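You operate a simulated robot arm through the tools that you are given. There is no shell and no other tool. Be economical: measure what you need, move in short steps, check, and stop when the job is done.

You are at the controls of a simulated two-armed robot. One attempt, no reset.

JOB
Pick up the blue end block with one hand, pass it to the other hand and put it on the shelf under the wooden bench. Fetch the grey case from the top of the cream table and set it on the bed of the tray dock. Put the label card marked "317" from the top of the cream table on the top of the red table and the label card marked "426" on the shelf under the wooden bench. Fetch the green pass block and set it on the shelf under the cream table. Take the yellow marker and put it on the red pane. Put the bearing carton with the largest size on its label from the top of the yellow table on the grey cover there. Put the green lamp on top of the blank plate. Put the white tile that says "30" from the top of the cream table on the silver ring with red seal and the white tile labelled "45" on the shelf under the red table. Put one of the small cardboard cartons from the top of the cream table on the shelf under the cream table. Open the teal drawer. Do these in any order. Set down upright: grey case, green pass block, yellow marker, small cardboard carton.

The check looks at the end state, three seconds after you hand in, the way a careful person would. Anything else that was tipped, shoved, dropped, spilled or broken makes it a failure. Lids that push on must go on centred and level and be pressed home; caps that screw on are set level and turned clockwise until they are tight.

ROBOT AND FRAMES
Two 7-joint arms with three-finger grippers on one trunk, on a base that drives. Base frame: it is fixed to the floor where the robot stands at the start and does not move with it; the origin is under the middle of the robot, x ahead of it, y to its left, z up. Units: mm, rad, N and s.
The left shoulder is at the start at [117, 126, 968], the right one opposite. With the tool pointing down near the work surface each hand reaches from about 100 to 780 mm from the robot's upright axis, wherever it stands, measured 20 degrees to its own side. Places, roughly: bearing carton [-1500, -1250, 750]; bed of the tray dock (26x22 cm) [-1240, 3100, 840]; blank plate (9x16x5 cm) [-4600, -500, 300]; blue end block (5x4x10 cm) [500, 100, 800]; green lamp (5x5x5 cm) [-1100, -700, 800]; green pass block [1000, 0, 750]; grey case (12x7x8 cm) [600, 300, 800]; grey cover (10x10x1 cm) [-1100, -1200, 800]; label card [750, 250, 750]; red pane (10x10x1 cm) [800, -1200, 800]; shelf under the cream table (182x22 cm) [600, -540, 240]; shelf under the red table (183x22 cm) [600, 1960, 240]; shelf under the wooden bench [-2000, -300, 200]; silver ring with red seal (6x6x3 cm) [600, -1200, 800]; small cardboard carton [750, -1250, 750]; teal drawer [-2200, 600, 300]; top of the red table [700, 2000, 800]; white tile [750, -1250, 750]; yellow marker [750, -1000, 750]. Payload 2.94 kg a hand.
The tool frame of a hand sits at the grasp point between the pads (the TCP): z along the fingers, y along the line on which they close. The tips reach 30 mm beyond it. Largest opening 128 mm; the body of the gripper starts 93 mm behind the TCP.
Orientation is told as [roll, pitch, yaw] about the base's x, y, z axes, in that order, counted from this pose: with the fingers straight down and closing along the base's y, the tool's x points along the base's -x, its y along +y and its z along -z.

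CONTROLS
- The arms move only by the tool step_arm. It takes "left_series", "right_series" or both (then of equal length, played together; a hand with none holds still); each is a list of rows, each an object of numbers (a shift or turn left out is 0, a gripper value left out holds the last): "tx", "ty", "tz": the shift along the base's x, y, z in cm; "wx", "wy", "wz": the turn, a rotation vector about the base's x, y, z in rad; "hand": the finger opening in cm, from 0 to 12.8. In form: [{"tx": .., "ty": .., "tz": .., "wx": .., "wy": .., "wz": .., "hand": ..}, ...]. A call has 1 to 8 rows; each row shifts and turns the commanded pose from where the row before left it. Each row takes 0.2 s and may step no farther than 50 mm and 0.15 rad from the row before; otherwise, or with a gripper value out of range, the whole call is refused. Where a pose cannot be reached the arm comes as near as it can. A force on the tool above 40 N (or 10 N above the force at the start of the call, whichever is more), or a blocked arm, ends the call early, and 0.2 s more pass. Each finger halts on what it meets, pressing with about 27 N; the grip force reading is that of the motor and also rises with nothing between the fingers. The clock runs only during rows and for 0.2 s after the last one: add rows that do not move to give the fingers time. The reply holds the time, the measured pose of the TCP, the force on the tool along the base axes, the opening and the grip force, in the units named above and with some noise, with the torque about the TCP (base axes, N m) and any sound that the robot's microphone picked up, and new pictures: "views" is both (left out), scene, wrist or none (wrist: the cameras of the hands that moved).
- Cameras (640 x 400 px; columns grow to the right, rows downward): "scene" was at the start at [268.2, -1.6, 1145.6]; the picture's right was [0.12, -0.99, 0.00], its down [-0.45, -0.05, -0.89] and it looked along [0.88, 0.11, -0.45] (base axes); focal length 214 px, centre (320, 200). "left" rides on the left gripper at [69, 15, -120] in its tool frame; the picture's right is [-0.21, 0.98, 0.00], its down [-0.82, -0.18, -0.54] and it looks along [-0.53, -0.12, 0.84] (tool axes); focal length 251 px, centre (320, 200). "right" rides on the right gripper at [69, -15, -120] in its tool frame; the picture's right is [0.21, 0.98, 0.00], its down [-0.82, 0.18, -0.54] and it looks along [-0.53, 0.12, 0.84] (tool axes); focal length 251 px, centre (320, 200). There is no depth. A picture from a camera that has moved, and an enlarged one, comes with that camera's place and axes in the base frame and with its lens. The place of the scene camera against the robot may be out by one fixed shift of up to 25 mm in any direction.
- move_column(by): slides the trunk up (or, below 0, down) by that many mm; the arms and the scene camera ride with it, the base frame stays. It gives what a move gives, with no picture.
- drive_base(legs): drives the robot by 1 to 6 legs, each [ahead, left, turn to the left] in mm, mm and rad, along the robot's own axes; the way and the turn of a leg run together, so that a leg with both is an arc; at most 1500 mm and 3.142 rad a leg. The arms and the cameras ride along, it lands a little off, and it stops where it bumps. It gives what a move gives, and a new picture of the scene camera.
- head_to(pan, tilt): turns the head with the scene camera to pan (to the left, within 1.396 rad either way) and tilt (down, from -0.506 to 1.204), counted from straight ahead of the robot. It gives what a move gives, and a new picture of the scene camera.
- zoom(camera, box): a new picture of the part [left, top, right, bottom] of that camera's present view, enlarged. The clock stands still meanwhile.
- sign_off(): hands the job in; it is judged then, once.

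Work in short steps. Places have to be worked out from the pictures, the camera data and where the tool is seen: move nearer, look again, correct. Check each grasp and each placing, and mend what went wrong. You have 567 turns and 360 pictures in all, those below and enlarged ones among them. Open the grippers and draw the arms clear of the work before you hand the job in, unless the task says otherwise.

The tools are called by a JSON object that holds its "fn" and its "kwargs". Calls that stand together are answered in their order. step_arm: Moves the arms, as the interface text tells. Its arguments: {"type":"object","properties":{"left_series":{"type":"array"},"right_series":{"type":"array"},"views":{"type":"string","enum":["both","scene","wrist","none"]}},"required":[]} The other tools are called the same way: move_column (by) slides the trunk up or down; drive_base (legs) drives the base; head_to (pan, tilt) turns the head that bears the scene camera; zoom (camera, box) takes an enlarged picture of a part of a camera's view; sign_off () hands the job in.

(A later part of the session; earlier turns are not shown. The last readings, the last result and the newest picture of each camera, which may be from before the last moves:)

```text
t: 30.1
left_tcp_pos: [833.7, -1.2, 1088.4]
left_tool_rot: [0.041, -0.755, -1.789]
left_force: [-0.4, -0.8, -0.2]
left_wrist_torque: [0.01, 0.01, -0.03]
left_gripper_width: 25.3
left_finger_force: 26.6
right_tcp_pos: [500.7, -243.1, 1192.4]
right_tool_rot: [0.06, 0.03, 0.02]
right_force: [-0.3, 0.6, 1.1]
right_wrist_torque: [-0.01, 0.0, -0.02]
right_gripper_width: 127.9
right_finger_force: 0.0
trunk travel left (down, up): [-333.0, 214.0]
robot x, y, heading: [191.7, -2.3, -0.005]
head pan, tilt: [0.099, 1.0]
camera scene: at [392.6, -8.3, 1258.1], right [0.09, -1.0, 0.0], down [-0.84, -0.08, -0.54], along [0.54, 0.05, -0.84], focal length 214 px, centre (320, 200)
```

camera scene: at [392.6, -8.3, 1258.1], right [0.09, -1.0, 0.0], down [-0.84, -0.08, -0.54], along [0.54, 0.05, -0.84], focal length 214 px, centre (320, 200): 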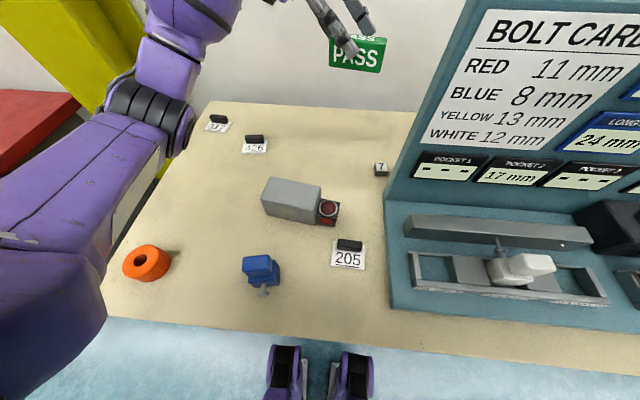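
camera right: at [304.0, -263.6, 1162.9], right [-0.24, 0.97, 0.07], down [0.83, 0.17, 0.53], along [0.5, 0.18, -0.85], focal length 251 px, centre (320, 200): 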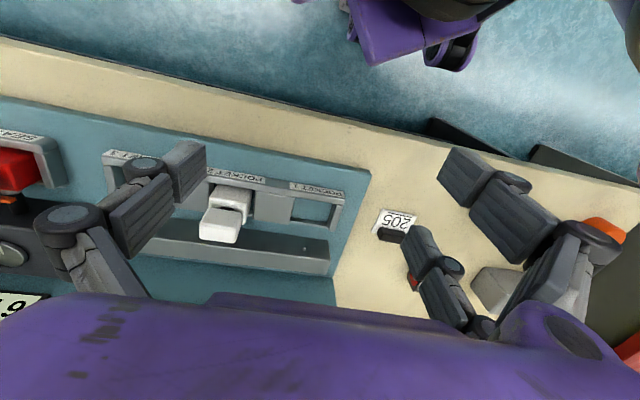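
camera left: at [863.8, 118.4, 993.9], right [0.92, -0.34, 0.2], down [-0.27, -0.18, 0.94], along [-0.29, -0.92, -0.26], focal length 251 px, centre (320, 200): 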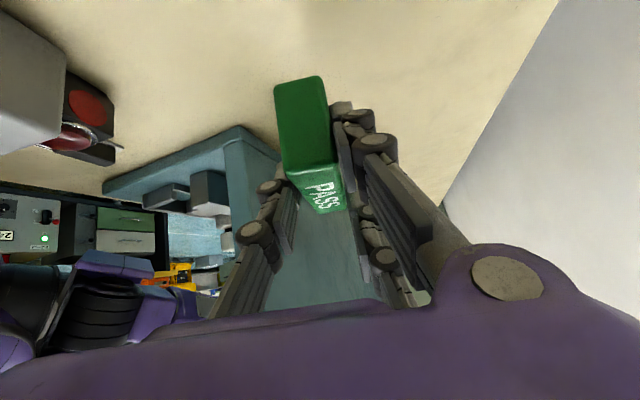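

Only the case and the red button moved; the orange ring looks untouched. I will put the button back later. Now I back off with the pass block to place it on the shelf.

{"fn": "drive_base", "kwargs": {"legs": [[-540, 0, 0]]}}

{"fn": "step_arm", "kwargs": {"left_series": [{"wz": 0.15}, {"wz": 0.15}, {"wz": 0.15}, {"wz": 0.15, "tx": -2}, {"wz": 0.15, "tx": -2}, {"wz": 0.15, "tx": -2}], "views": "none"}}

{"fn": "step_arm", "kwargs": {"left_series": [{"wz": 0.15}, {"wz": 0.15}, {"wz": 0.15}, {"wz": 0.15}, {"wz": 0.15}, {"wz": 0.14}], "views": "both"}}

```text
t: 33.3
left_tcp_pos: [281.7, 3.1, 1088.6]
left_tool_rot: [0.042, -0.755, -1.785]
left_force: [-0.7, 0.1, -1.0]
left_wrist_torque: [0.01, 0.0, -0.01]
left_gripper_width: 25.3
left_finger_force: 27.3
right_tcp_pos: [-50.6, -239.9, 1192.2]
right_tool_rot: [0.058, 0.03, 0.023]
right_force: [0.0, -0.3, 0.8]
right_wrist_torque: [0.0, -0.01, -0.02]
right_gripper_width: 127.9
right_finger_force: 0.1
trunk travel left (down, up): [-333.0, 214.0]
robot x, y, heading: [-366.9, -1.5, 0.002]
head pan, tilt: [0.099, 1.0]
camera scene: at [-159.9, -5.9, 1258.1], right [0.1, -1.0, 0.0], down [-0.84, -0.08, -0.54], along [0.54, 0.05, -0.84], focal length 214 px, centre (320, 200)
```

scene: 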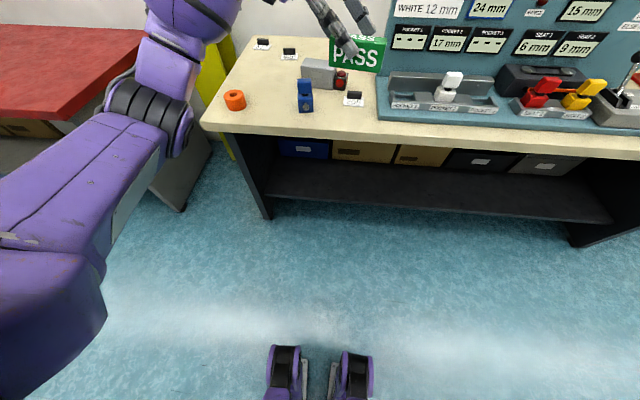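

```text
t: 34.7
left_tcp_pos: [222.1, 3.2, 1090.5]
left_tool_rot: [0.043, -0.756, -0.884]
left_force: [0.2, -0.5, -0.7]
left_wrist_torque: [0.02, 0.01, 0.01]
left_gripper_width: 25.1
left_finger_force: 26.8
right_tcp_pos: [-51.4, -240.4, 1191.5]
right_tool_rot: [0.061, 0.029, 0.024]
right_force: [0.1, 0.1, -0.3]
right_wrist_torque: [-0.03, -0.01, 0.01]
right_gripper_width: 127.9
right_finger_force: 0.1
trunk travel left (down, up): [-333.0, 214.0]
robot x, y, heading: [-361.3, 1.3, -0.002]
head pan, tilt: [0.099, 1.0]
```

```text
t: 36.1
left_tcp_pos: [222.2, 2.4, 1087.7]
left_tool_rot: [0.044, -0.757, 0.005]
left_force: [0.0, 0.5, -0.9]
left_wrist_torque: [0.03, 0.04, 0.04]
left_gripper_width: 25.5
left_finger_force: 26.9
right_tcp_pos: [-50.2, -240.5, 1191.3]
right_tool_rot: [0.062, 0.03, 0.024]
right_force: [0.1, -0.3, -0.7]
right_wrist_torque: [0.03, -0.02, 0.0]
right_gripper_width: 128.0
right_finger_force: 0.2
trunk travel left (down, up): [-333.0, 214.0]
robot x, y, heading: [-363.4, 5.9, 0.004]
head pan, tilt: [0.099, 1.0]
camera scene: at [-160.0, -6.6, 1258.2], right [0.1, -1.0, 0.0], down [-0.84, -0.08, -0.54], along [0.54, 0.05, -0.84], focal length 214 px, centre (320, 200)
camera left: at [89.5, 12.2, 1128.4], right [0.12, 0.98, 0.18], down [0.23, -0.2, 0.95], along [0.96, -0.07, -0.25], focal length 251 px, centre (320, 200)
```

scene: 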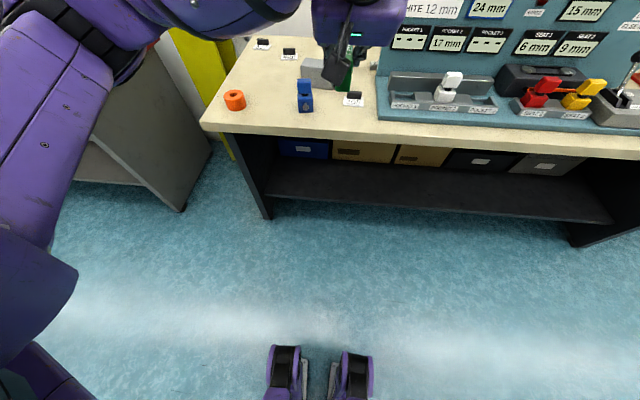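
left: 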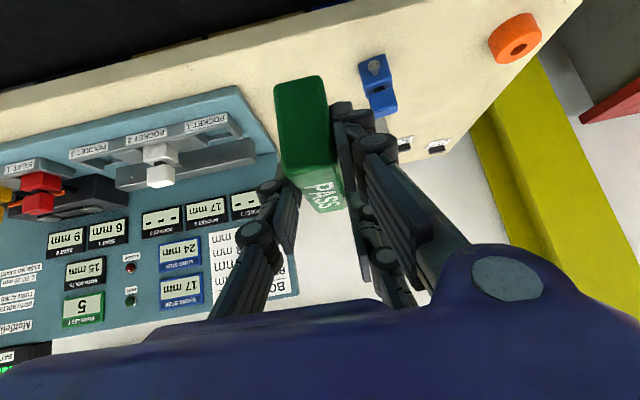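

The block is level and pointing ahead. I lower the trunk fully while in front of the table.

{"fn": "move_column", "kwargs": {"by": -333}}

{"fn": "step_arm", "kwargs": {"left_series": [{"tz": -4.5, "ty": 1.5}, {"tz": -4.5, "ty": 1.5}, {"tz": -4.5, "ty": 1.5}, {"tz": -4.5, "ty": 1.5}, {"tz": -4.5, "ty": 1.5}, {"tz": -4.5, "ty": 1.5}, {"tz": -4.5, "ty": 1.5}, {"tz": -4.5, "ty": 1.5}], "views": "both"}}

```text
t: 39.4
left_tcp_pos: [222.1, 3.1, 755.0]
left_tool_rot: [0.045, -0.754, 0.004]
left_force: [-0.2, -0.1, -0.5]
left_wrist_torque: [-0.02, 0.04, -0.01]
left_gripper_width: 25.4
left_finger_force: 27.6
right_tcp_pos: [9.2, -240.9, 836.3]
right_tool_rot: [0.062, 0.159, 0.024]
right_force: [-0.9, 0.2, 1.4]
right_wrist_torque: [0.01, -0.02, -0.01]
right_gripper_width: 127.8
right_finger_force: 0.1
trunk travel left (down, up): [0.0, 547.0]
robot x, y, heading: [-364.4, -1.7, -0.002]
head pan, tilt: [0.099, 1.0]
```

```text
t: 41.1
left_tcp_pos: [233.8, 117.2, 396.2]
left_tool_rot: [0.043, -0.759, 0.004]
left_force: [0.5, 0.2, 0.2]
left_wrist_torque: [-0.04, 0.02, -0.02]
left_gripper_width: 25.2
left_finger_force: 27.4
left hand out of reach, approached as far as the arm can: row 3
right_tcp_pos: [7.5, -239.3, 836.8]
right_tool_rot: [0.062, 0.158, 0.025]
right_force: [0.8, -0.4, 0.1]
right_wrist_torque: [0.01, -0.02, -0.02]
right_gripper_width: 128.1
right_finger_force: 0.1
trunk travel left (down, up): [0.0, 547.0]
robot x, y, heading: [-363.4, -0.8, -0.001]
head pan, tilt: [0.099, 1.0]
camera scene: at [-55.6, -7.0, 917.5], right [0.08, -1.0, 0.0], down [-0.83, -0.07, -0.55], along [0.55, 0.04, -0.84], focal length 214 px, centre (320, 200)
camera left: at [101.7, 127.1, 436.3], right [0.12, 0.98, 0.18], down [0.23, -0.2, 0.95], along [0.97, -0.08, -0.25], focal length 251 px, centre (320, 200)
```

scene: 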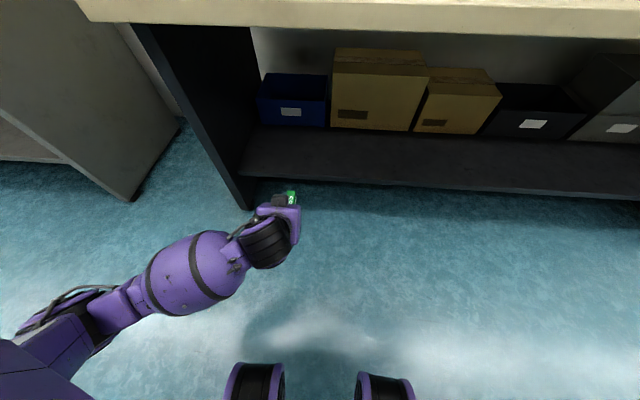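
left: 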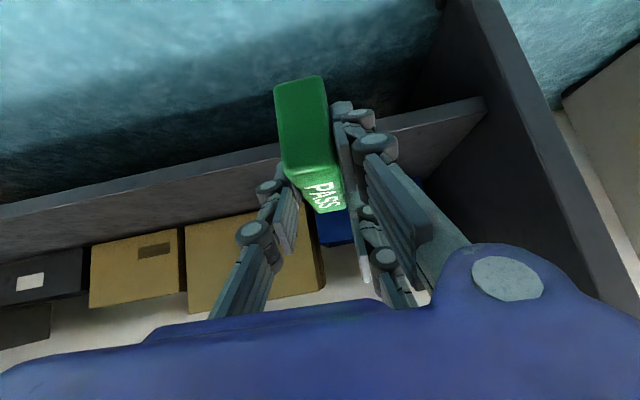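

The shelf strip in front of the boxes is clear. I drive ahead 330 mm with the block at z≈345 bottom, under the table top.

{"fn": "drive_base", "kwargs": {"legs": [[330, 0, 0]]}}

{"fn": "step_arm", "kwargs": {"left_series": [{"tz": -4}, {"tz": -4}, {"tz": -1}], "views": "both"}}

```text
t: 43.3
left_tcp_pos: [559.2, 115.2, 396.8]
left_tool_rot: [0.041, -0.755, 0.003]
left_force: [-0.7, 0.1, -0.3]
left_wrist_torque: [-0.01, 0.03, 0.0]
left_gripper_width: 25.3
left_finger_force: 26.8
right_tcp_pos: [334.9, -240.3, 836.9]
right_tool_rot: [0.064, 0.158, 0.026]
right_force: [0.5, -0.2, 0.1]
right_wrist_torque: [-0.03, 0.0, -0.02]
right_gripper_width: 127.4
right_finger_force: 0.1
trunk travel left (down, up): [0.0, 547.0]
robot x, y, heading: [-37.4, -1.2, -0.004]
head pan, tilt: [0.099, 1.0]
camera scene: at [270.7, -7.0, 917.7], right [0.09, -1.0, 0.0], down [-0.83, -0.07, -0.55], along [0.55, 0.05, -0.83], focal length 214 px, centre (320, 200)
```

scene: 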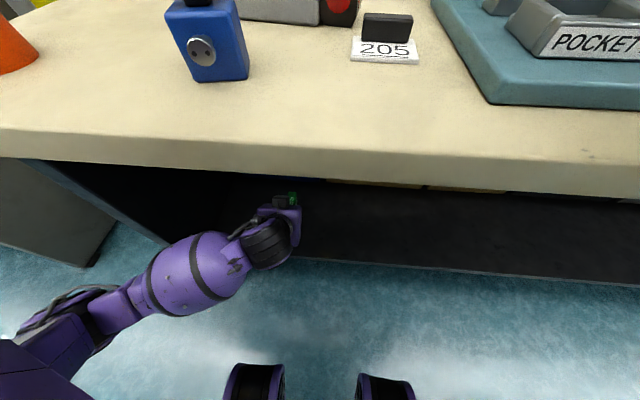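

```text
t: 44.1
left_tcp_pos: [559.7, 117.7, 306.2]
left_tool_rot: [0.043, -0.756, 0.001]
left_force: [0.3, 0.9, -0.3]
left_wrist_torque: [-0.02, 0.01, 0.01]
left_gripper_width: 25.1
left_finger_force: 27.4
right_tcp_pos: [334.2, -239.8, 836.8]
right_tool_rot: [0.061, 0.159, 0.024]
right_force: [0.4, -0.2, -0.1]
right_wrist_torque: [0.02, -0.01, -0.03]
right_gripper_width: 127.8
right_finger_force: 0.1
trunk travel left (down, up): [0.0, 547.0]
robot x, y, heading: [-34.0, 0.4, 0.0]
head pan, tilt: [0.099, 1.0]
camera scene: at [269.5, -6.1, 916.7], right [0.1, -1.0, 0.0], down [-0.84, -0.08, -0.54], along [0.54, 0.05, -0.84], focal length 214 px, centre (320, 200)
camera left: at [427.7, 126.9, 345.5], right [0.12, 0.98, 0.18], down [0.23, -0.2, 0.95], along [0.96, -0.08, -0.25], focal length 251 px, centre (320, 200)
```

scene: 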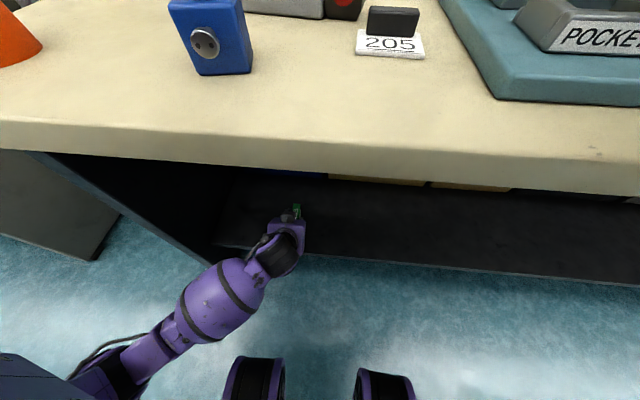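
left: 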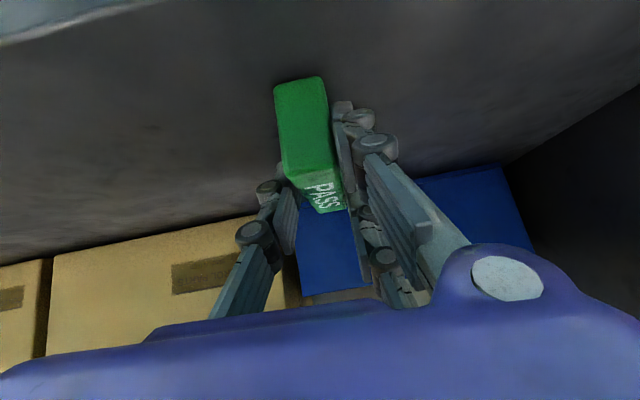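

Block bottom is about 255. I lower gently and watch the force.

{"fn": "step_arm", "kwargs": {"left_series": [{"tz": -0.4}, {"tz": -0.4}, {"tz": -0.3}], "views": "wrist"}}

```text
t: 44.9
left_tcp_pos: [560.4, 115.3, 298.6]
left_tool_rot: [0.043, -0.766, 0.006]
left_force: [-7.6, 4.8, 28.5]
left_wrist_torque: [-0.13, -0.23, 0.06]
left_gripper_width: 25.5
left_finger_force: 26.9
right_tcp_pos: [332.7, -238.7, 837.6]
right_tool_rot: [0.062, 0.155, 0.025]
right_force: [0.2, -0.5, 0.2]
right_wrist_torque: [0.03, 0.0, -0.02]
right_gripper_width: 128.2
right_finger_force: 0.1
trunk travel left (down, up): [0.0, 547.0]
robot x, y, heading: [-36.1, -0.6, 0.002]
head pan, tilt: [0.099, 1.0]
camera left: at [428.5, 126.3, 338.4], right [0.12, 0.98, 0.18], down [0.22, -0.2, 0.95], along [0.97, -0.08, -0.24], focal length 251 px, centre (320, 200)
```

left: 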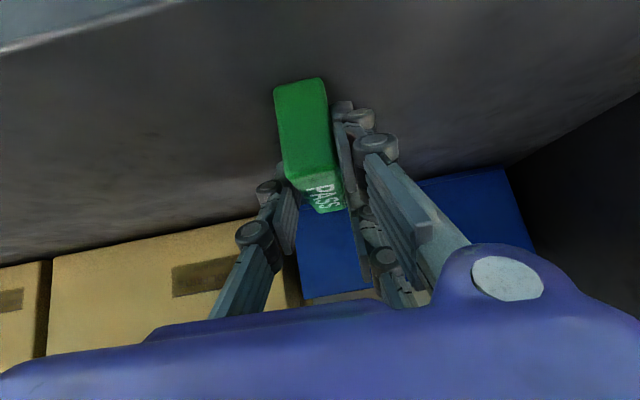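

Contact made. I relieve a little, open, and withdraw back along the tool axis.

{"fn": "step_arm", "kwargs": {"left_series": [{"tz": 0.3}, {"hand": 6}, {}, {"tx": -3, "tz": 3.1}, {"tx": -3, "tz": 3.1}, {"tx": -3, "tz": 3.1}], "views": "wrist"}}

```text
t: 46.3
left_tcp_pos: [468.6, 115.1, 391.4]
left_tool_rot: [0.043, -0.757, 0.005]
left_force: [-0.6, 0.2, 0.0]
left_wrist_torque: [-0.01, 0.04, 0.0]
left_gripper_width: 60.0
left_finger_force: 0.1
right_tcp_pos: [333.7, -240.1, 837.1]
right_tool_rot: [0.064, 0.16, 0.023]
right_force: [0.6, 1.4, -1.2]
right_wrist_torque: [-0.04, -0.02, -0.01]
right_gripper_width: 127.9
right_finger_force: 0.0
trunk travel left (down, up): [0.0, 547.0]
robot x, y, heading: [-34.4, -2.2, -0.0]
head pan, tilt: [0.099, 1.0]
camera left: at [336.8, 125.1, 431.2], right [0.12, 0.98, 0.18], down [0.23, -0.2, 0.95], along [0.96, -0.08, -0.25], focal length 251 px, centre (320, 200)
```

left: 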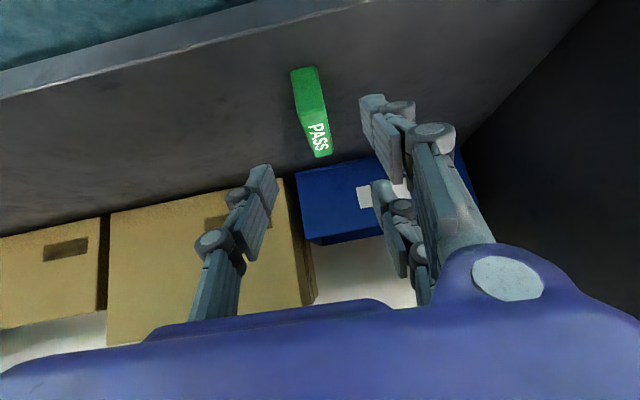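

The pass block stands on the shelf, free of the hand. I back out, then raise the trunk and bring the left tool vertical.

{"fn": "drive_base", "kwargs": {"legs": [[-330, 0, 0]]}}

{"fn": "move_column", "kwargs": {"by": 380}}

{"fn": "step_arm", "kwargs": {"left_series": [{"tz": 4, "wy": 0.14}, {"tz": 4, "wy": 0.14}, {"tz": 4, "wy": 0.14, "tx": 2}, {"tz": 4, "wy": 0.14, "tx": 2}, {"tz": 4, "wy": 0.14, "tx": 2}, {"tz": 4, "wx": -0.043, "wy": 0.05}, {"tz": 4}, {"tz": 4}], "views": "none"}}

```text
t: 48.5
left_tcp_pos: [141.5, 117.3, 390.4]
left_tool_rot: [0.042, -0.758, 0.007]
left_force: [-0.3, 0.5, 0.1]
left_wrist_torque: [0.0, -0.03, 0.03]
left_gripper_width: 60.3
left_finger_force: 0.0
right_tcp_pos: [6.8, -238.6, 837.0]
right_tool_rot: [0.062, 0.16, 0.028]
right_force: [0.5, 0.3, -0.4]
right_wrist_torque: [-0.02, 0.02, -0.01]
right_gripper_width: 127.9
right_finger_force: 0.1
trunk travel left (down, up): [0.0, 547.0]
robot x, y, heading: [-364.2, -2.8, -0.004]
head pan, tilt: [0.099, 1.0]
camera scene: at [-58.3, -5.4, 916.7], right [0.1, -0.99, 0.0], down [-0.84, -0.09, -0.54], along [0.54, 0.06, -0.84], focal length 214 px, centre (320, 200)
```

scene: 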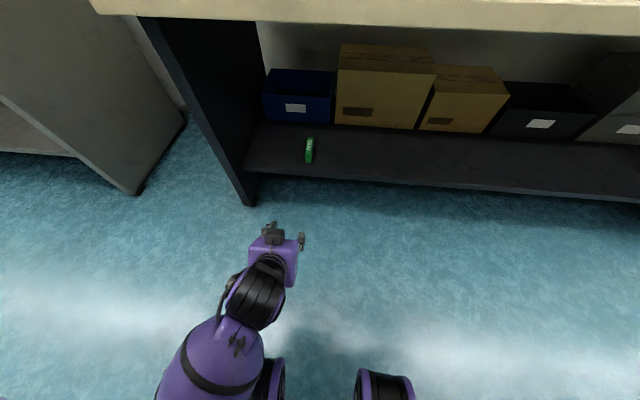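

```text
t: 52.1
left_tcp_pos: [141.3, 117.9, 771.1]
left_tool_rot: [0.042, -0.756, 0.007]
left_force: [-0.2, -0.4, 0.2]
left_wrist_torque: [-0.02, 0.03, -0.01]
left_gripper_width: 60.2
left_finger_force: 0.1
right_tcp_pos: [7.9, -239.6, 1217.6]
right_tool_rot: [0.063, 0.16, 0.029]
right_force: [0.2, 0.2, -0.3]
right_wrist_torque: [0.05, -0.03, -0.03]
right_gripper_width: 127.8
right_finger_force: 0.2
trunk travel left (down, up): [-380.0, 167.0]
robot x, y, heading: [-364.1, 3.4, 0.006]
head pan, tilt: [0.099, 1.0]
```

```text
t: 54.1
left_tcp_pos: [242.9, 154.7, 995.0]
left_tool_rot: [0.025, 0.059, 0.042]
left_force: [0.8, -0.4, 0.3]
left_wrist_torque: [-0.03, 0.0, 0.01]
left_gripper_width: 59.7
left_finger_force: 0.1
left hand out of reach, approached as far as the arm can: row 3, 4, 5
right_tcp_pos: [7.6, -239.6, 1217.5]
right_tool_rot: [0.063, 0.158, 0.028]
right_force: [-0.7, -0.1, 0.3]
right_wrist_torque: [-0.03, 0.01, 0.04]
right_gripper_width: 127.8
right_finger_force: 0.0
trunk travel left (down, up): [-380.0, 167.0]
robot x, y, heading: [-363.4, -0.9, 0.005]
head pan, tilt: [0.099, 1.0]
stopped in row 8 (left hand): the arm was blocked; the commanded pose is now the measured one
```

I bring both hands to a neutral forward pose with vertical tools.

{"fn": "step_arm", "kwargs": {"left_series": [{"tx": 3.5, "tz": 3, "wy": -0.059, "wx": -0.025, "wz": -0.042}, {"tx": 3.5, "tz": 3}, {"tx": 3.5, "tz": 3}, {"tx": 3, "tz": 3}, {"tx": 3, "tz": 3}, {"tz": 3}], "right_series": [{"tx": 4.5, "wy": -0.08}, {"tx": 4.5, "wy": -0.08}, {"tx": 4.5, "wx": -0.062, "wz": -0.028}, {"tx": 4.5}, {"tx": 4.5}, {"tz": -3}], "views": "scene"}}

```text
t: 55.5
left_tcp_pos: [406.5, 152.2, 1175.8]
left_tool_rot: [-0.003, 0.001, -0.007]
left_force: [-0.1, -0.5, -1.2]
left_wrist_torque: [0.06, -0.03, -0.01]
left_gripper_width: 60.1
left_finger_force: 0.2
right_tcp_pos: [231.9, -239.7, 1188.6]
right_tool_rot: [-0.002, -0.002, 0.0]
right_force: [0.7, -0.2, -0.1]
right_wrist_torque: [0.03, -0.06, -0.02]
right_gripper_width: 128.1
right_finger_force: 0.0
trunk travel left (down, up): [-380.0, 167.0]
robot x, y, heading: [-361.7, -1.7, -0.001]
head pan, tilt: [0.099, 1.0]
camera scene: at [-169.9, 2.7, 1313.2], right [0.21, -0.98, 0.0], down [-0.76, -0.17, -0.63], along [0.61, 0.13, -0.78], focal length 214 px, centre (320, 200)
```

scene: 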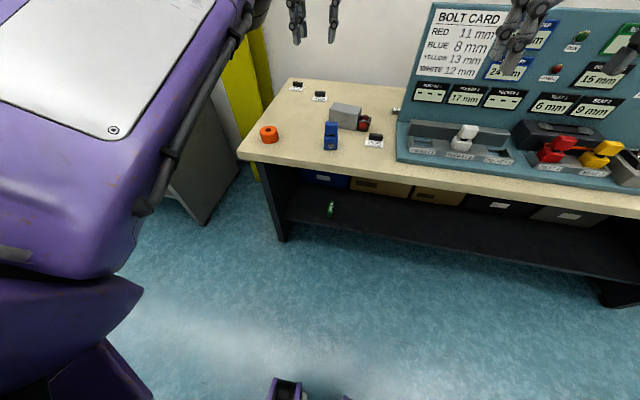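

I drive to about (20,130) so the right hand gets over the shoved case.

{"fn": "drive_base", "kwargs": {"legs": [[380, 130, 0]]}}

{"fn": "step_arm", "kwargs": {"right_series": [{"ty": 4, "tz": -2, "wz": 0.15}, {"ty": 4, "tz": -2, "wz": 0.15}, {"ty": 4, "tz": -2, "wz": 0.15}, {"ty": 3, "tz": -2, "wz": 0.15}, {"tx": -1, "tz": -3, "wz": 0.15}, {"tz": -3, "wz": 0.15}, {"tz": -3, "wz": 0.15}], "views": "both"}}

```text
t: 58.0
left_tcp_pos: [783.1, 292.8, 1176.0]
left_tool_rot: [-0.003, -0.002, -0.001]
left_force: [-0.6, 0.9, 0.1]
left_wrist_torque: [0.01, 0.03, -0.01]
left_gripper_width: 60.0
left_finger_force: 0.0
right_tcp_pos: [613.3, -99.7, 1187.8]
right_tool_rot: [-0.003, 0.001, 0.008]
right_force: [0.1, -0.2, -0.7]
right_wrist_torque: [-0.04, 0.0, 0.02]
right_gripper_width: 128.2
right_finger_force: 0.1
trunk travel left (down, up): [-380.0, 167.0]
robot x, y, heading: [13.5, 132.3, 0.011]
head pan, tilt: [0.099, 1.0]
camera scene: at [209.2, 139.1, 1313.3], right [0.23, -0.97, 0.0], down [-0.76, -0.18, -0.63], along [0.61, 0.14, -0.78], focal length 214 px, centre (320, 200)
```

scene: 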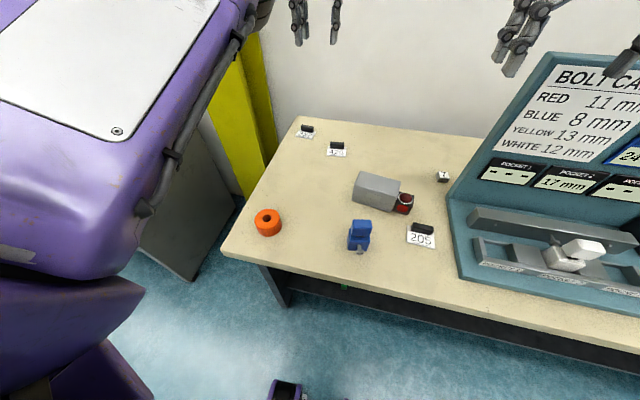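

```text
t: 59.6
left_tcp_pos: [782.8, 293.3, 1175.2]
left_tool_rot: [-0.003, -0.002, 0.001]
left_force: [-0.1, -0.5, 0.3]
left_wrist_torque: [0.01, -0.06, -0.01]
left_gripper_width: 59.8
left_finger_force: 0.1
right_tcp_pos: [602.4, 50.3, 1026.0]
right_tool_rot: [-0.003, 0.001, 1.012]
right_force: [-0.1, -0.9, 0.2]
right_wrist_torque: [0.03, -0.01, 0.0]
right_gripper_width: 128.0
right_finger_force: 0.1
right hand out of reach, approached as far as the arm can: row 7
trunk travel left (down, up): [-380.0, 167.0]
robot x, y, heading: [13.2, 133.5, 0.014]
head pan, tilt: [0.099, 1.0]
camera scene: at [209.3, 139.0, 1313.1], right [0.23, -0.97, 0.0], down [-0.76, -0.18, -0.63], along [0.61, 0.14, -0.78], focal length 214 px, centre (320, 200)
camera right: at [577.3, -16.5, 1147.3], right [-0.94, 0.34, 0.0], down [0.28, 0.79, 0.54], along [0.18, 0.51, -0.84], focal length 251 px, centre (320, 200)
```

scene: 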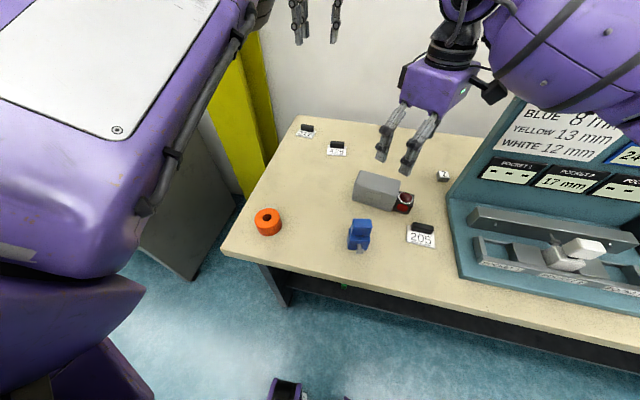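
right: 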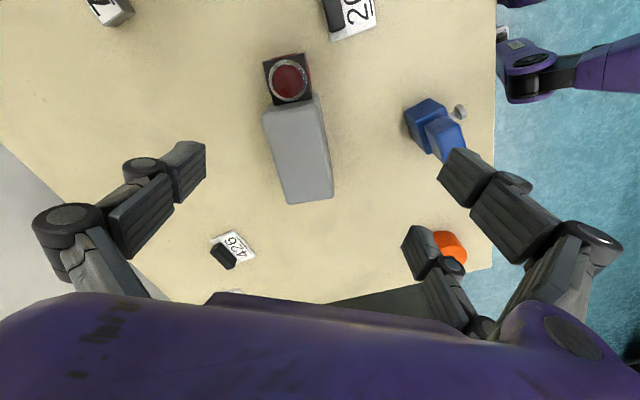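

Case top centre is about (635,84), its length turned -0.2 rad. I yaw the right hand to 1.37 and descend above the case.

{"fn": "step_arm", "kwargs": {"right_series": [{"tx": 1, "ty": 1.1, "tz": -2.5, "wz": 0.12}, {"tx": 1.1, "ty": 1.1, "tz": -2.5, "wz": 0.12}, {"tx": 1.2, "ty": 1.2, "tz": -2.5, "wz": 0.12}, {"tz": -1.5}], "views": "both"}}

```text
t: 60.6
left_tcp_pos: [785.1, 293.3, 1175.5]
left_tool_rot: [-0.004, -0.002, 0.0]
left_force: [-0.1, 1.5, -0.2]
left_wrist_torque: [0.04, 0.03, 0.0]
left_gripper_width: 59.8
left_finger_force: 0.0
right_tcp_pos: [601.6, 50.9, 1012.4]
right_tool_rot: [-0.004, 0.0, 1.006]
right_force: [0.9, -0.8, -0.2]
right_wrist_torque: [-0.05, 0.03, 0.02]
right_gripper_width: 128.0
right_finger_force: 0.0
right hand out of reach, approached as far as the arm can: row 1, 2, 3
trunk travel left (down, up): [-380.0, 167.0]
robot x, y, heading: [15.1, 129.7, 0.013]
head pan, tilt: [0.099, 1.0]
camera scene: at [209.5, 139.1, 1312.9], right [0.23, -0.97, 0.0], down [-0.76, -0.18, -0.63], along [0.61, 0.15, -0.78], focal length 214 px, centre (320, 200)
camera right: at [577.3, -15.6, 1133.0], right [-0.94, 0.34, 0.0], down [0.28, 0.79, 0.54], along [0.19, 0.51, -0.84], focal length 251 px, centre (320, 200)
```

scene: 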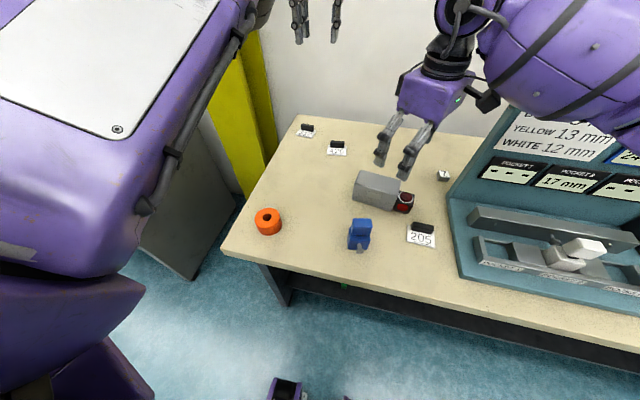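
right: 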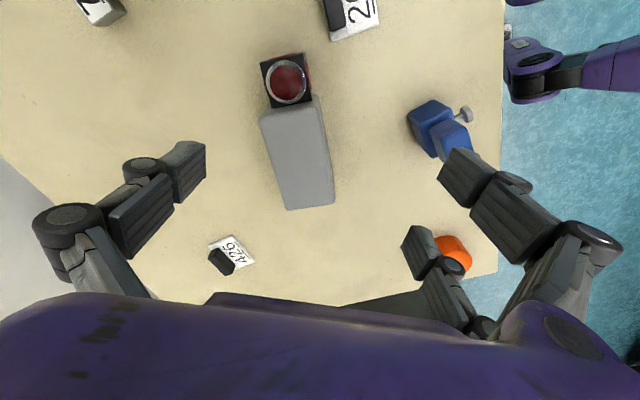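

The wrist is at a limit for that yaw. I try the equivalent yaw the other way (-1.77).

{"fn": "step_arm", "kwargs": {"right_series": [{"wz": -0.15, "tz": 3}, {"wz": -0.15, "tz": 3}, {"wz": -0.15}, {"wz": -0.15}, {"wz": -0.15}, {"wz": -0.15}, {"wz": -0.15}, {"wz": -0.15}], "views": "none"}}

{"fn": "step_arm", "kwargs": {"right_series": [{"wz": -0.15}, {"wz": -0.15}, {"wz": -0.15}, {"wz": -0.15}, {"wz": -0.15}, {"wz": -0.15}, {"wz": -0.15}, {"wz": -0.15}], "views": "none"}}

```text
t: 62.5
left_tcp_pos: [784.8, 293.5, 1175.7]
left_tool_rot: [-0.003, -0.002, 0.0]
left_force: [-0.2, -0.5, 0.2]
left_wrist_torque: [-0.01, -0.02, 0.01]
left_gripper_width: 60.0
left_finger_force: 0.1
right_tcp_pos: [603.0, 49.7, 1073.8]
right_tool_rot: [-0.004, 0.0, -0.194]
right_force: [0.0, 0.6, 0.1]
right_wrist_torque: [-0.02, -0.01, 0.03]
right_gripper_width: 127.9
right_finger_force: 0.0
trunk travel left (down, up): [-380.0, 167.0]
robot x, y, heading: [15.4, 134.3, 0.016]
head pan, tilt: [0.099, 1.0]
```

```text
t: 64.2
left_tcp_pos: [783.8, 293.0, 1176.7]
left_tool_rot: [-0.004, -0.001, 0.0]
left_force: [-0.5, -0.7, -0.4]
left_wrist_torque: [0.0, 0.02, 0.03]
left_gripper_width: 60.2
left_finger_force: 0.1
right_tcp_pos: [602.9, 52.2, 1072.4]
right_tool_rot: [-0.003, 0.0, -1.392]
right_force: [1.1, -0.2, 0.5]
right_wrist_torque: [-0.03, 0.0, 0.01]
right_gripper_width: 128.1
right_finger_force: 0.1
trunk travel left (down, up): [-380.0, 167.0]
robot x, y, heading: [16.2, 127.9, 0.014]
head pan, tilt: [0.099, 1.0]
```

That direction works. I continue to -1.77 and move above the case.

{"fn": "step_arm", "kwargs": {"right_series": [{"wz": -0.14, "tx": 1, "ty": 1.1, "tz": -3.3}, {"wz": -0.14, "tx": 1, "ty": 1.1, "tz": -3.3}, {"wz": -0.1, "tx": 1.2, "ty": 1, "tz": -3.3}, {"tz": -3.3}], "views": "wrist"}}

```text
t: 65.2
left_tcp_pos: [784.0, 295.0, 1174.9]
left_tool_rot: [-0.004, -0.002, 0.001]
left_force: [-0.6, -0.5, 0.2]
left_wrist_torque: [-0.04, 0.01, 0.01]
left_gripper_width: 59.9
left_finger_force: 0.0
right_tcp_pos: [634.7, 81.8, 941.5]
right_tool_rot: [-0.004, -0.001, -1.771]
right_force: [0.0, 0.3, 0.9]
right_wrist_torque: [0.01, 0.01, -0.01]
right_gripper_width: 127.9
right_finger_force: 0.1
trunk travel left (down, up): [-380.0, 167.0]
robot x, y, heading: [14.4, 127.1, 0.015]
head pan, tilt: [0.099, 1.0]
camera right: at [632.9, 152.7, 1061.3], right [1.0, 0.02, 0.0], down [0.01, -0.84, 0.54], along [0.01, -0.54, -0.84], focal length 251 px, centre (320, 200)
```

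right: 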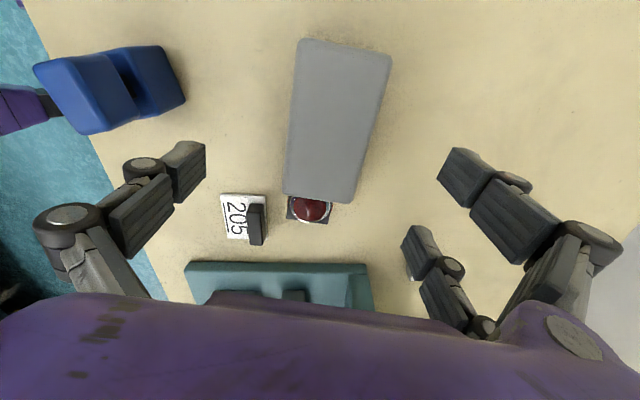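

Case centre refined to (641,93). I narrow to 90 mm to stay clear of the blue block, then descend and grip.

{"fn": "step_arm", "kwargs": {"right_series": [{"tx": 0.6, "ty": 1.0, "hand": 9.2}, {"tz": -1}, {"tz": -4}, {"tz": -4}, {"tz": -0.4}], "views": "wrist"}}

{"fn": "step_arm", "kwargs": {"right_series": [{"hand": 6}, {"hand": 5.5}, {}], "views": "wrist"}}

```text
t: 66.5
left_tcp_pos: [783.8, 293.9, 1175.3]
left_tool_rot: [-0.003, -0.001, 0.0]
left_force: [0.4, 0.0, 0.0]
left_wrist_torque: [-0.04, -0.03, 0.02]
left_gripper_width: 60.0
left_finger_force: 0.1
right_tcp_pos: [639.5, 92.2, 846.0]
right_tool_rot: [-0.003, -0.001, -1.772]
right_force: [-0.2, -0.2, 0.6]
right_wrist_torque: [0.0, -0.01, 0.0]
right_gripper_width: 92.0
right_finger_force: 0.0
trunk travel left (down, up): [-380.0, 167.0]
robot x, y, heading: [12.0, 132.6, 0.013]
head pan, tilt: [0.099, 1.0]
camera right: at [638.3, 162.8, 966.2], right [1.0, 0.02, 0.0], down [0.02, -0.84, 0.54], along [0.01, -0.54, -0.84], focal length 251 px, centre (320, 200)
```

right: 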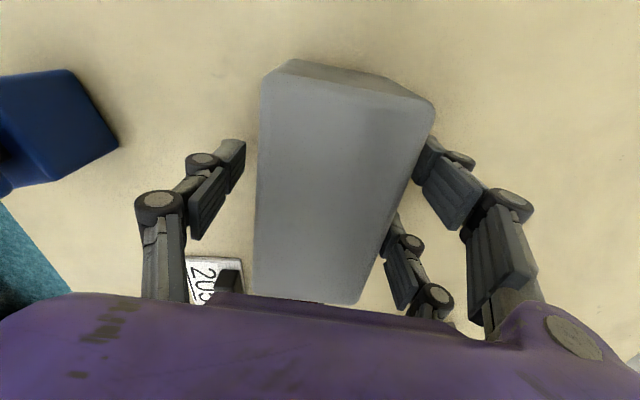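

```text
t: 67.2
left_tcp_pos: [785.1, 292.7, 1176.0]
left_tool_rot: [-0.003, -0.002, -0.001]
left_force: [0.0, -0.2, 0.3]
left_wrist_torque: [0.04, 0.0, 0.01]
left_gripper_width: 59.8
left_finger_force: 0.1
right_tcp_pos: [639.1, 92.8, 846.6]
right_tool_rot: [-0.003, 0.001, -1.772]
right_force: [0.6, -0.3, 0.6]
right_wrist_torque: [0.09, 0.0, 0.0]
right_gripper_width: 64.4
right_finger_force: 26.9
trunk travel left (down, up): [-380.0, 167.0]
robot x, y, heading: [13.4, 135.9, 0.01]
head pan, tilt: [0.099, 1.0]
camera right: at [638.6, 162.8, 966.6], right [1.0, 0.02, 0.0], down [0.02, -0.84, 0.54], along [0.01, -0.54, -0.84], focal length 251 px, centre (320, 200)
```

right: 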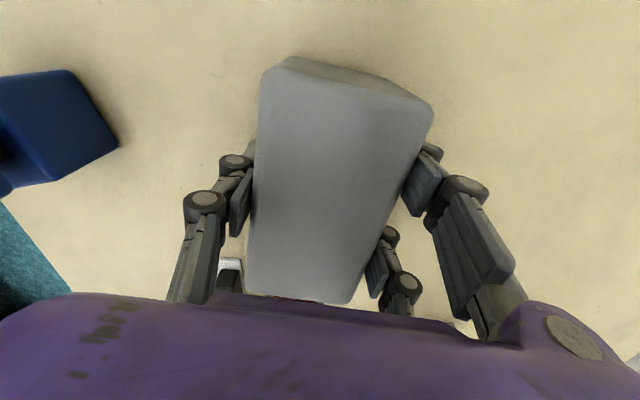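

Gripped at 64 mm. Lift straight up, then draw it back to make room.

{"fn": "step_arm", "kwargs": {"right_series": [{"tz": 4}, {"tz": 4.5}, {"tz": 4.5}, {"tz": 4.5}, {"tz": 4, "tx": -2, "ty": -2}, {"tx": -3, "ty": -3}, {"tx": -3, "ty": -3}, {"tx": -3, "ty": -3}], "views": "both"}}

```text
t: 69.0
left_tcp_pos: [783.1, 291.6, 1177.5]
left_tool_rot: [-0.003, -0.002, 0.002]
left_force: [-0.5, -0.2, 0.2]
left_wrist_torque: [0.03, -0.03, 0.0]
left_gripper_width: 59.8
left_finger_force: 0.0
right_tcp_pos: [527.0, -18.0, 1064.0]
right_tool_rot: [-0.001, 0.002, -1.771]
right_force: [0.2, -1.3, -2.0]
right_wrist_torque: [0.0, -0.04, 0.02]
right_gripper_width: 64.7
right_finger_force: 26.7
trunk travel left (down, up): [-380.0, 167.0]
robot x, y, heading: [16.2, 133.8, 0.011]
head pan, tilt: [0.099, 1.0]
camera scene: at [207.5, 138.0, 1312.2], right [0.24, -0.97, 0.0], down [-0.76, -0.18, -0.62], along [0.6, 0.15, -0.79], focal length 214 px, centre (320, 200)
camera right: at [525.5, 52.2, 1184.3], right [1.0, 0.02, 0.0], down [0.01, -0.84, 0.54], along [0.01, -0.54, -0.84], focal length 251 px, centre (320, 200)
```

scene: 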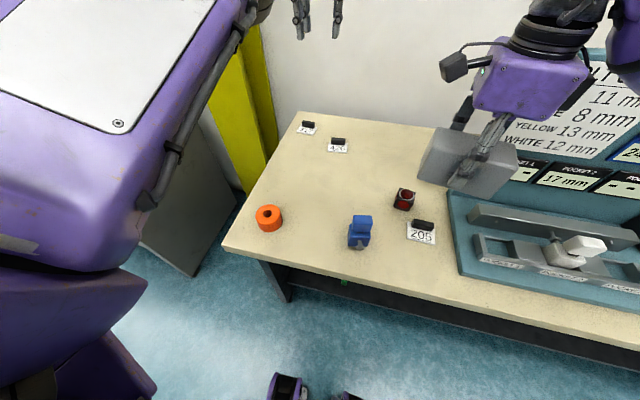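
right: 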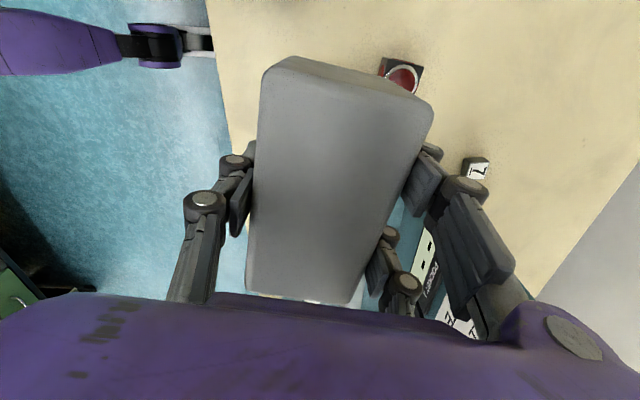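

The case is secure. I move the right hand further aside and bring the left hand near the red button to see it.

{"fn": "step_arm", "kwargs": {"left_series": [{"tx": -3.5, "ty": -2.5, "tz": -2}, {"tx": -3.5, "ty": -2.5, "tz": -2}, {"tx": -3, "ty": -2.5, "tz": -2}, {"tx": -3, "ty": -2.5, "tz": -2}, {"tx": -2, "ty": -2.5, "tz": -2}], "right_series": [{"tx": -2.5, "ty": -3}, {"tx": -2.5, "ty": -3}, {"tx": -2.5, "ty": -3}, {"tx": -2.5, "ty": -3}, {}], "views": "both"}}

```text
t: 70.2
left_tcp_pos: [670.0, 304.4, 1109.7]
left_tool_rot: [-0.028, -0.031, 0.217]
left_force: [0.8, 0.3, 0.1]
left_wrist_torque: [-0.07, 0.01, 0.04]
left_gripper_width: 60.1
left_finger_force: 0.2
right_tcp_pos: [429.3, -134.5, 1062.1]
right_tool_rot: [-0.004, -0.002, -1.772]
right_force: [-0.1, 1.4, -3.0]
right_wrist_torque: [-0.02, 0.06, -0.01]
right_gripper_width: 64.6
right_finger_force: 26.6
trunk travel left (down, up): [-380.0, 167.0]
robot x, y, heading: [15.7, 129.6, 0.009]
head pan, tilt: [0.099, 1.0]
stopped in row 5 (left hand): the arm was blocked; the commanded pose is now the measured one
camera scene: at [208.7, 139.6, 1310.0], right [0.21, -0.98, 0.0], down [-0.78, -0.17, -0.6], along [0.58, 0.12, -0.8], focal length 214 px, centre (320, 200)
camera right: at [428.7, -63.8, 1182.7], right [1.0, 0.02, 0.0], down [0.02, -0.84, 0.54], along [0.0, -0.54, -0.84], focal length 251 px, centre (320, 200)
camera left: at [595.8, 307.8, 1225.7], right [0.0, 1.0, -0.02], down [0.82, 0.01, 0.57], along [0.57, -0.02, -0.82], focal length 251 px, centre (320, 200)
```

scene: 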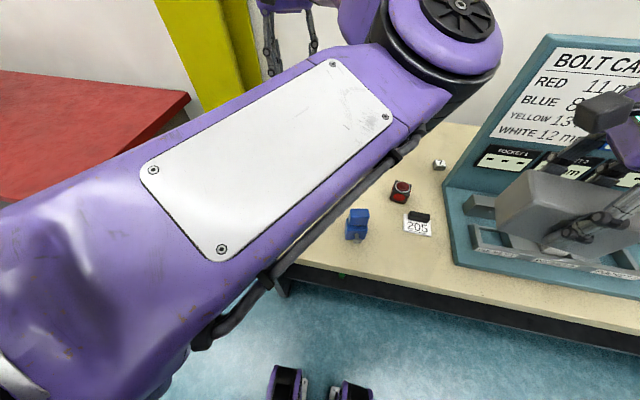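
right: 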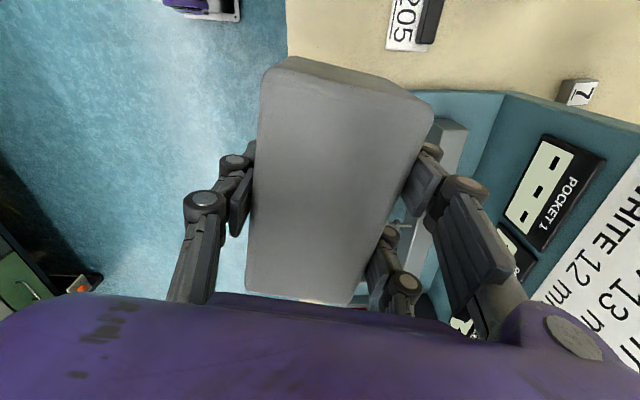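
left: 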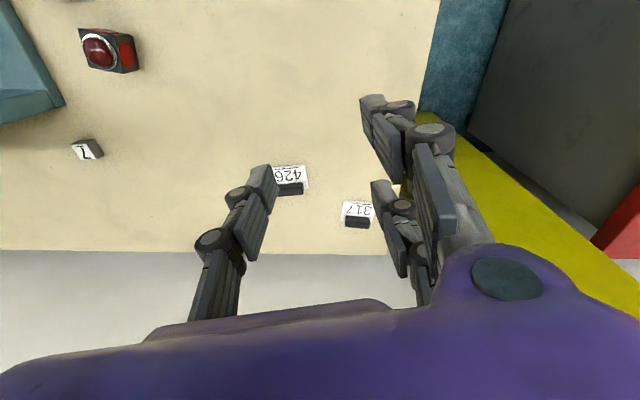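

The left arm folded against the body. I undo that move, then shift the base right so the left arm works on its own side.

{"fn": "step_arm", "kwargs": {"left_series": [{"tx": 3.5, "ty": 0, "tz": 2, "wz": -0.1, "wy": 0.03, "wx": 0.028}, {"tx": 3.5, "tz": 2, "wz": -0.117}, {"tx": 3, "ty": -1, "tz": 2}], "views": "none"}}

{"fn": "drive_base", "kwargs": {"legs": [[0, -230, 0]]}}

```text
t: 71.0
left_tcp_pos: [770.8, 289.5, 1170.2]
left_tool_rot: [0.004, -0.009, -0.004]
left_force: [0.5, 0.1, -0.4]
left_wrist_torque: [0.01, 0.04, -0.03]
left_gripper_width: 60.1
left_finger_force: 0.1
right_tcp_pos: [428.9, -136.1, 1063.0]
right_tool_rot: [-0.004, -0.003, -1.772]
right_force: [0.2, 0.6, -3.6]
right_wrist_torque: [-0.01, 0.03, -0.02]
right_gripper_width: 64.6
right_finger_force: 27.1
trunk travel left (down, up): [-380.0, 167.0]
robot x, y, heading: [12.4, 130.4, 0.011]
head pan, tilt: [0.099, 1.0]
```

```text
t: 73.6
left_tcp_pos: [772.9, 64.7, 1170.8]
left_tool_rot: [0.004, -0.009, -0.002]
left_force: [-1.2, -0.5, 0.3]
left_wrist_torque: [0.03, -0.02, 0.0]
left_gripper_width: 59.9
left_finger_force: 0.1
right_tcp_pos: [433.7, -364.0, 1062.7]
right_tool_rot: [-0.004, -0.001, -1.768]
right_force: [0.4, -0.5, -2.0]
right_wrist_torque: [0.03, -0.02, -0.01]
right_gripper_width: 64.5
right_finger_force: 26.9
trunk travel left (down, up): [-380.0, 167.0]
robot x, y, heading: [20.9, -95.1, 0.02]
head pan, tilt: [0.099, 1.0]
camera scene: at [211.6, -88.9, 1311.3], right [0.23, -0.97, 0.0], down [-0.77, -0.19, -0.61], along [0.59, 0.14, -0.79], focal length 214 px, centre (320, 200)
```

scene: 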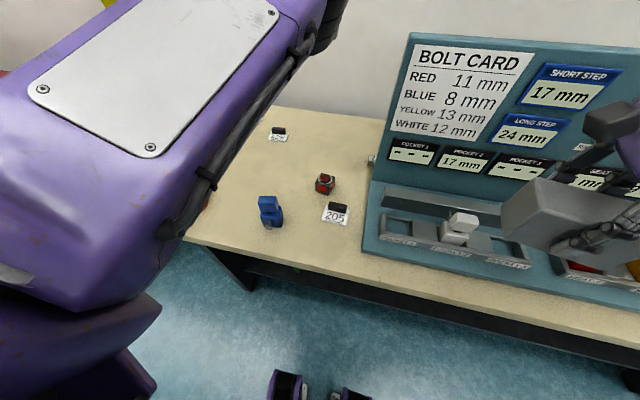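

I lower the left hand first over empty table, then come back toward the button.

{"fn": "step_arm", "kwargs": {"left_series": [{"tz": -4.5}, {"tz": -4.5}, {"tz": -4.5}, {"tz": -4.5}, {"tx": -3, "tz": -1}, {"tx": -4}, {"tx": -4}], "views": "both"}}

```text
t: 75.2
left_tcp_pos: [659.4, 65.8, 983.9]
left_tool_rot: [0.004, -0.009, -0.003]
left_force: [0.0, 0.8, 0.5]
left_wrist_torque: [0.0, -0.04, -0.01]
left_gripper_width: 59.8
left_finger_force: 0.0
right_tcp_pos: [432.4, -364.9, 1062.6]
right_tool_rot: [-0.005, -0.002, -1.768]
right_force: [-0.6, -0.4, -2.5]
right_wrist_torque: [0.02, -0.02, 0.0]
right_gripper_width: 64.5
right_finger_force: 27.2
trunk travel left (down, up): [-380.0, 167.0]
robot x, y, heading: [17.4, -94.9, 0.016]
head pan, tilt: [0.099, 1.0]
camera scene: at [207.1, -98.7, 1305.3], right [0.12, -0.99, 0.0], down [-0.84, -0.1, -0.54], along [0.54, 0.06, -0.84], focal length 214 px, centre (320, 200)
camera left: at [590.0, 80.5, 1102.9], right [0.22, 0.98, 0.01], down [0.82, -0.18, 0.55], along [0.54, -0.11, -0.84], focal length 251 px, centre (320, 200)
```

scene: 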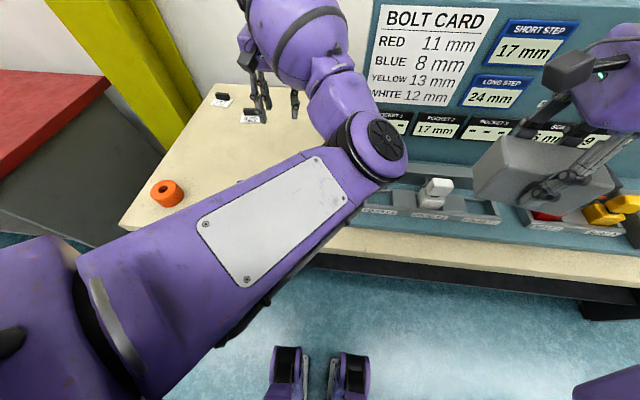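
left: 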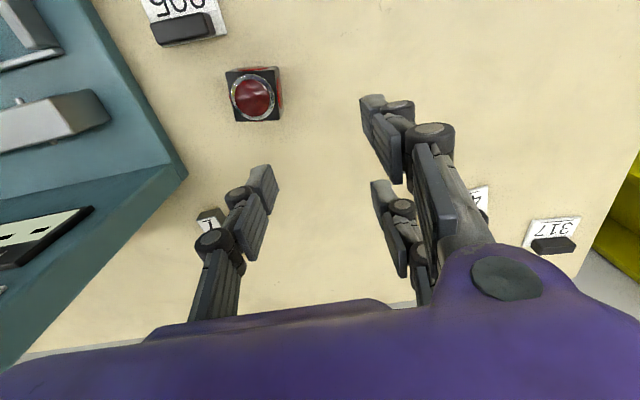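

The button is at about (623,10), turned -0.13. I align the left hand above it.

{"fn": "step_arm", "kwargs": {"left_series": [{"tx": -1.8, "ty": -2.8, "tz": -2, "wz": -0.13, "hand": 8}, {"tx": -1.8, "ty": -2.8, "tz": -2}, {"tz": -4.4}], "views": "wrist"}}

```text
t: 76.0
left_tcp_pos: [650.6, 27.2, 899.9]
left_tool_rot: [0.005, -0.009, -0.133]
left_force: [0.0, 0.6, 0.8]
left_wrist_torque: [0.01, 0.0, 0.01]
left_gripper_width: 79.7
left_finger_force: 0.1
left hand out of reach, approached as far as the arm can: row 2
right_tcp_pos: [433.8, -363.8, 1062.4]
right_tool_rot: [-0.003, -0.001, -1.769]
right_force: [-0.1, 0.3, -1.8]
right_wrist_torque: [-0.03, 0.01, -0.01]
right_gripper_width: 64.4
right_finger_force: 27.8
trunk travel left (down, up): [-380.0, 167.0]
robot x, y, heading: [19.2, -95.9, 0.011]
head pan, tilt: [0.099, 1.0]
camera left: at [583.3, 51.6, 1018.5], right [0.34, 0.94, 0.01], down [0.78, -0.29, 0.55], along [0.52, -0.18, -0.84], focal length 251 px, centre (320, 200)
```

left: 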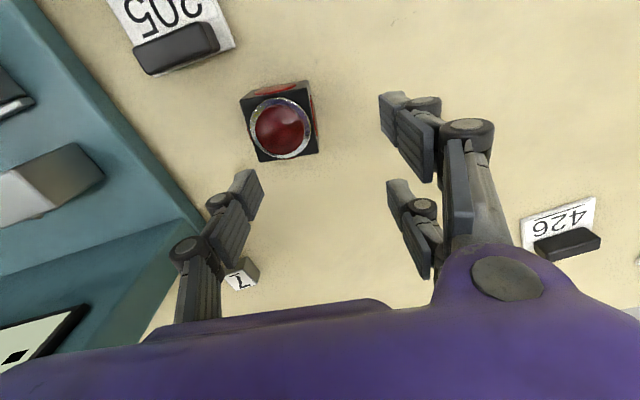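

Still need (-25,-18) mm; I try in smaller steps.

{"fn": "step_arm", "kwargs": {"left_series": [{"tx": -1.3, "ty": -0.9}, {"tx": -1.2, "ty": -0.9}], "views": "none"}}

```text
t: 76.6
left_tcp_pos: [644.2, 20.6, 896.8]
left_tool_rot: [0.004, -0.008, -0.132]
left_force: [0.4, 0.3, -0.1]
left_wrist_torque: [-0.02, 0.0, 0.0]
left_gripper_width: 79.8
left_finger_force: 0.1
left hand out of reach, approached as far as the arm can: row 1, 2
right_tcp_pos: [433.3, -363.1, 1063.1]
right_tool_rot: [-0.002, -0.002, -1.769]
right_force: [0.2, 0.2, -3.1]
right_wrist_torque: [0.02, 0.01, 0.0]
right_gripper_width: 64.8
right_finger_force: 27.0
trunk travel left (down, up): [-380.0, 167.0]
robot x, y, heading: [17.0, -91.5, 0.013]
head pan, tilt: [0.099, 1.0]
```

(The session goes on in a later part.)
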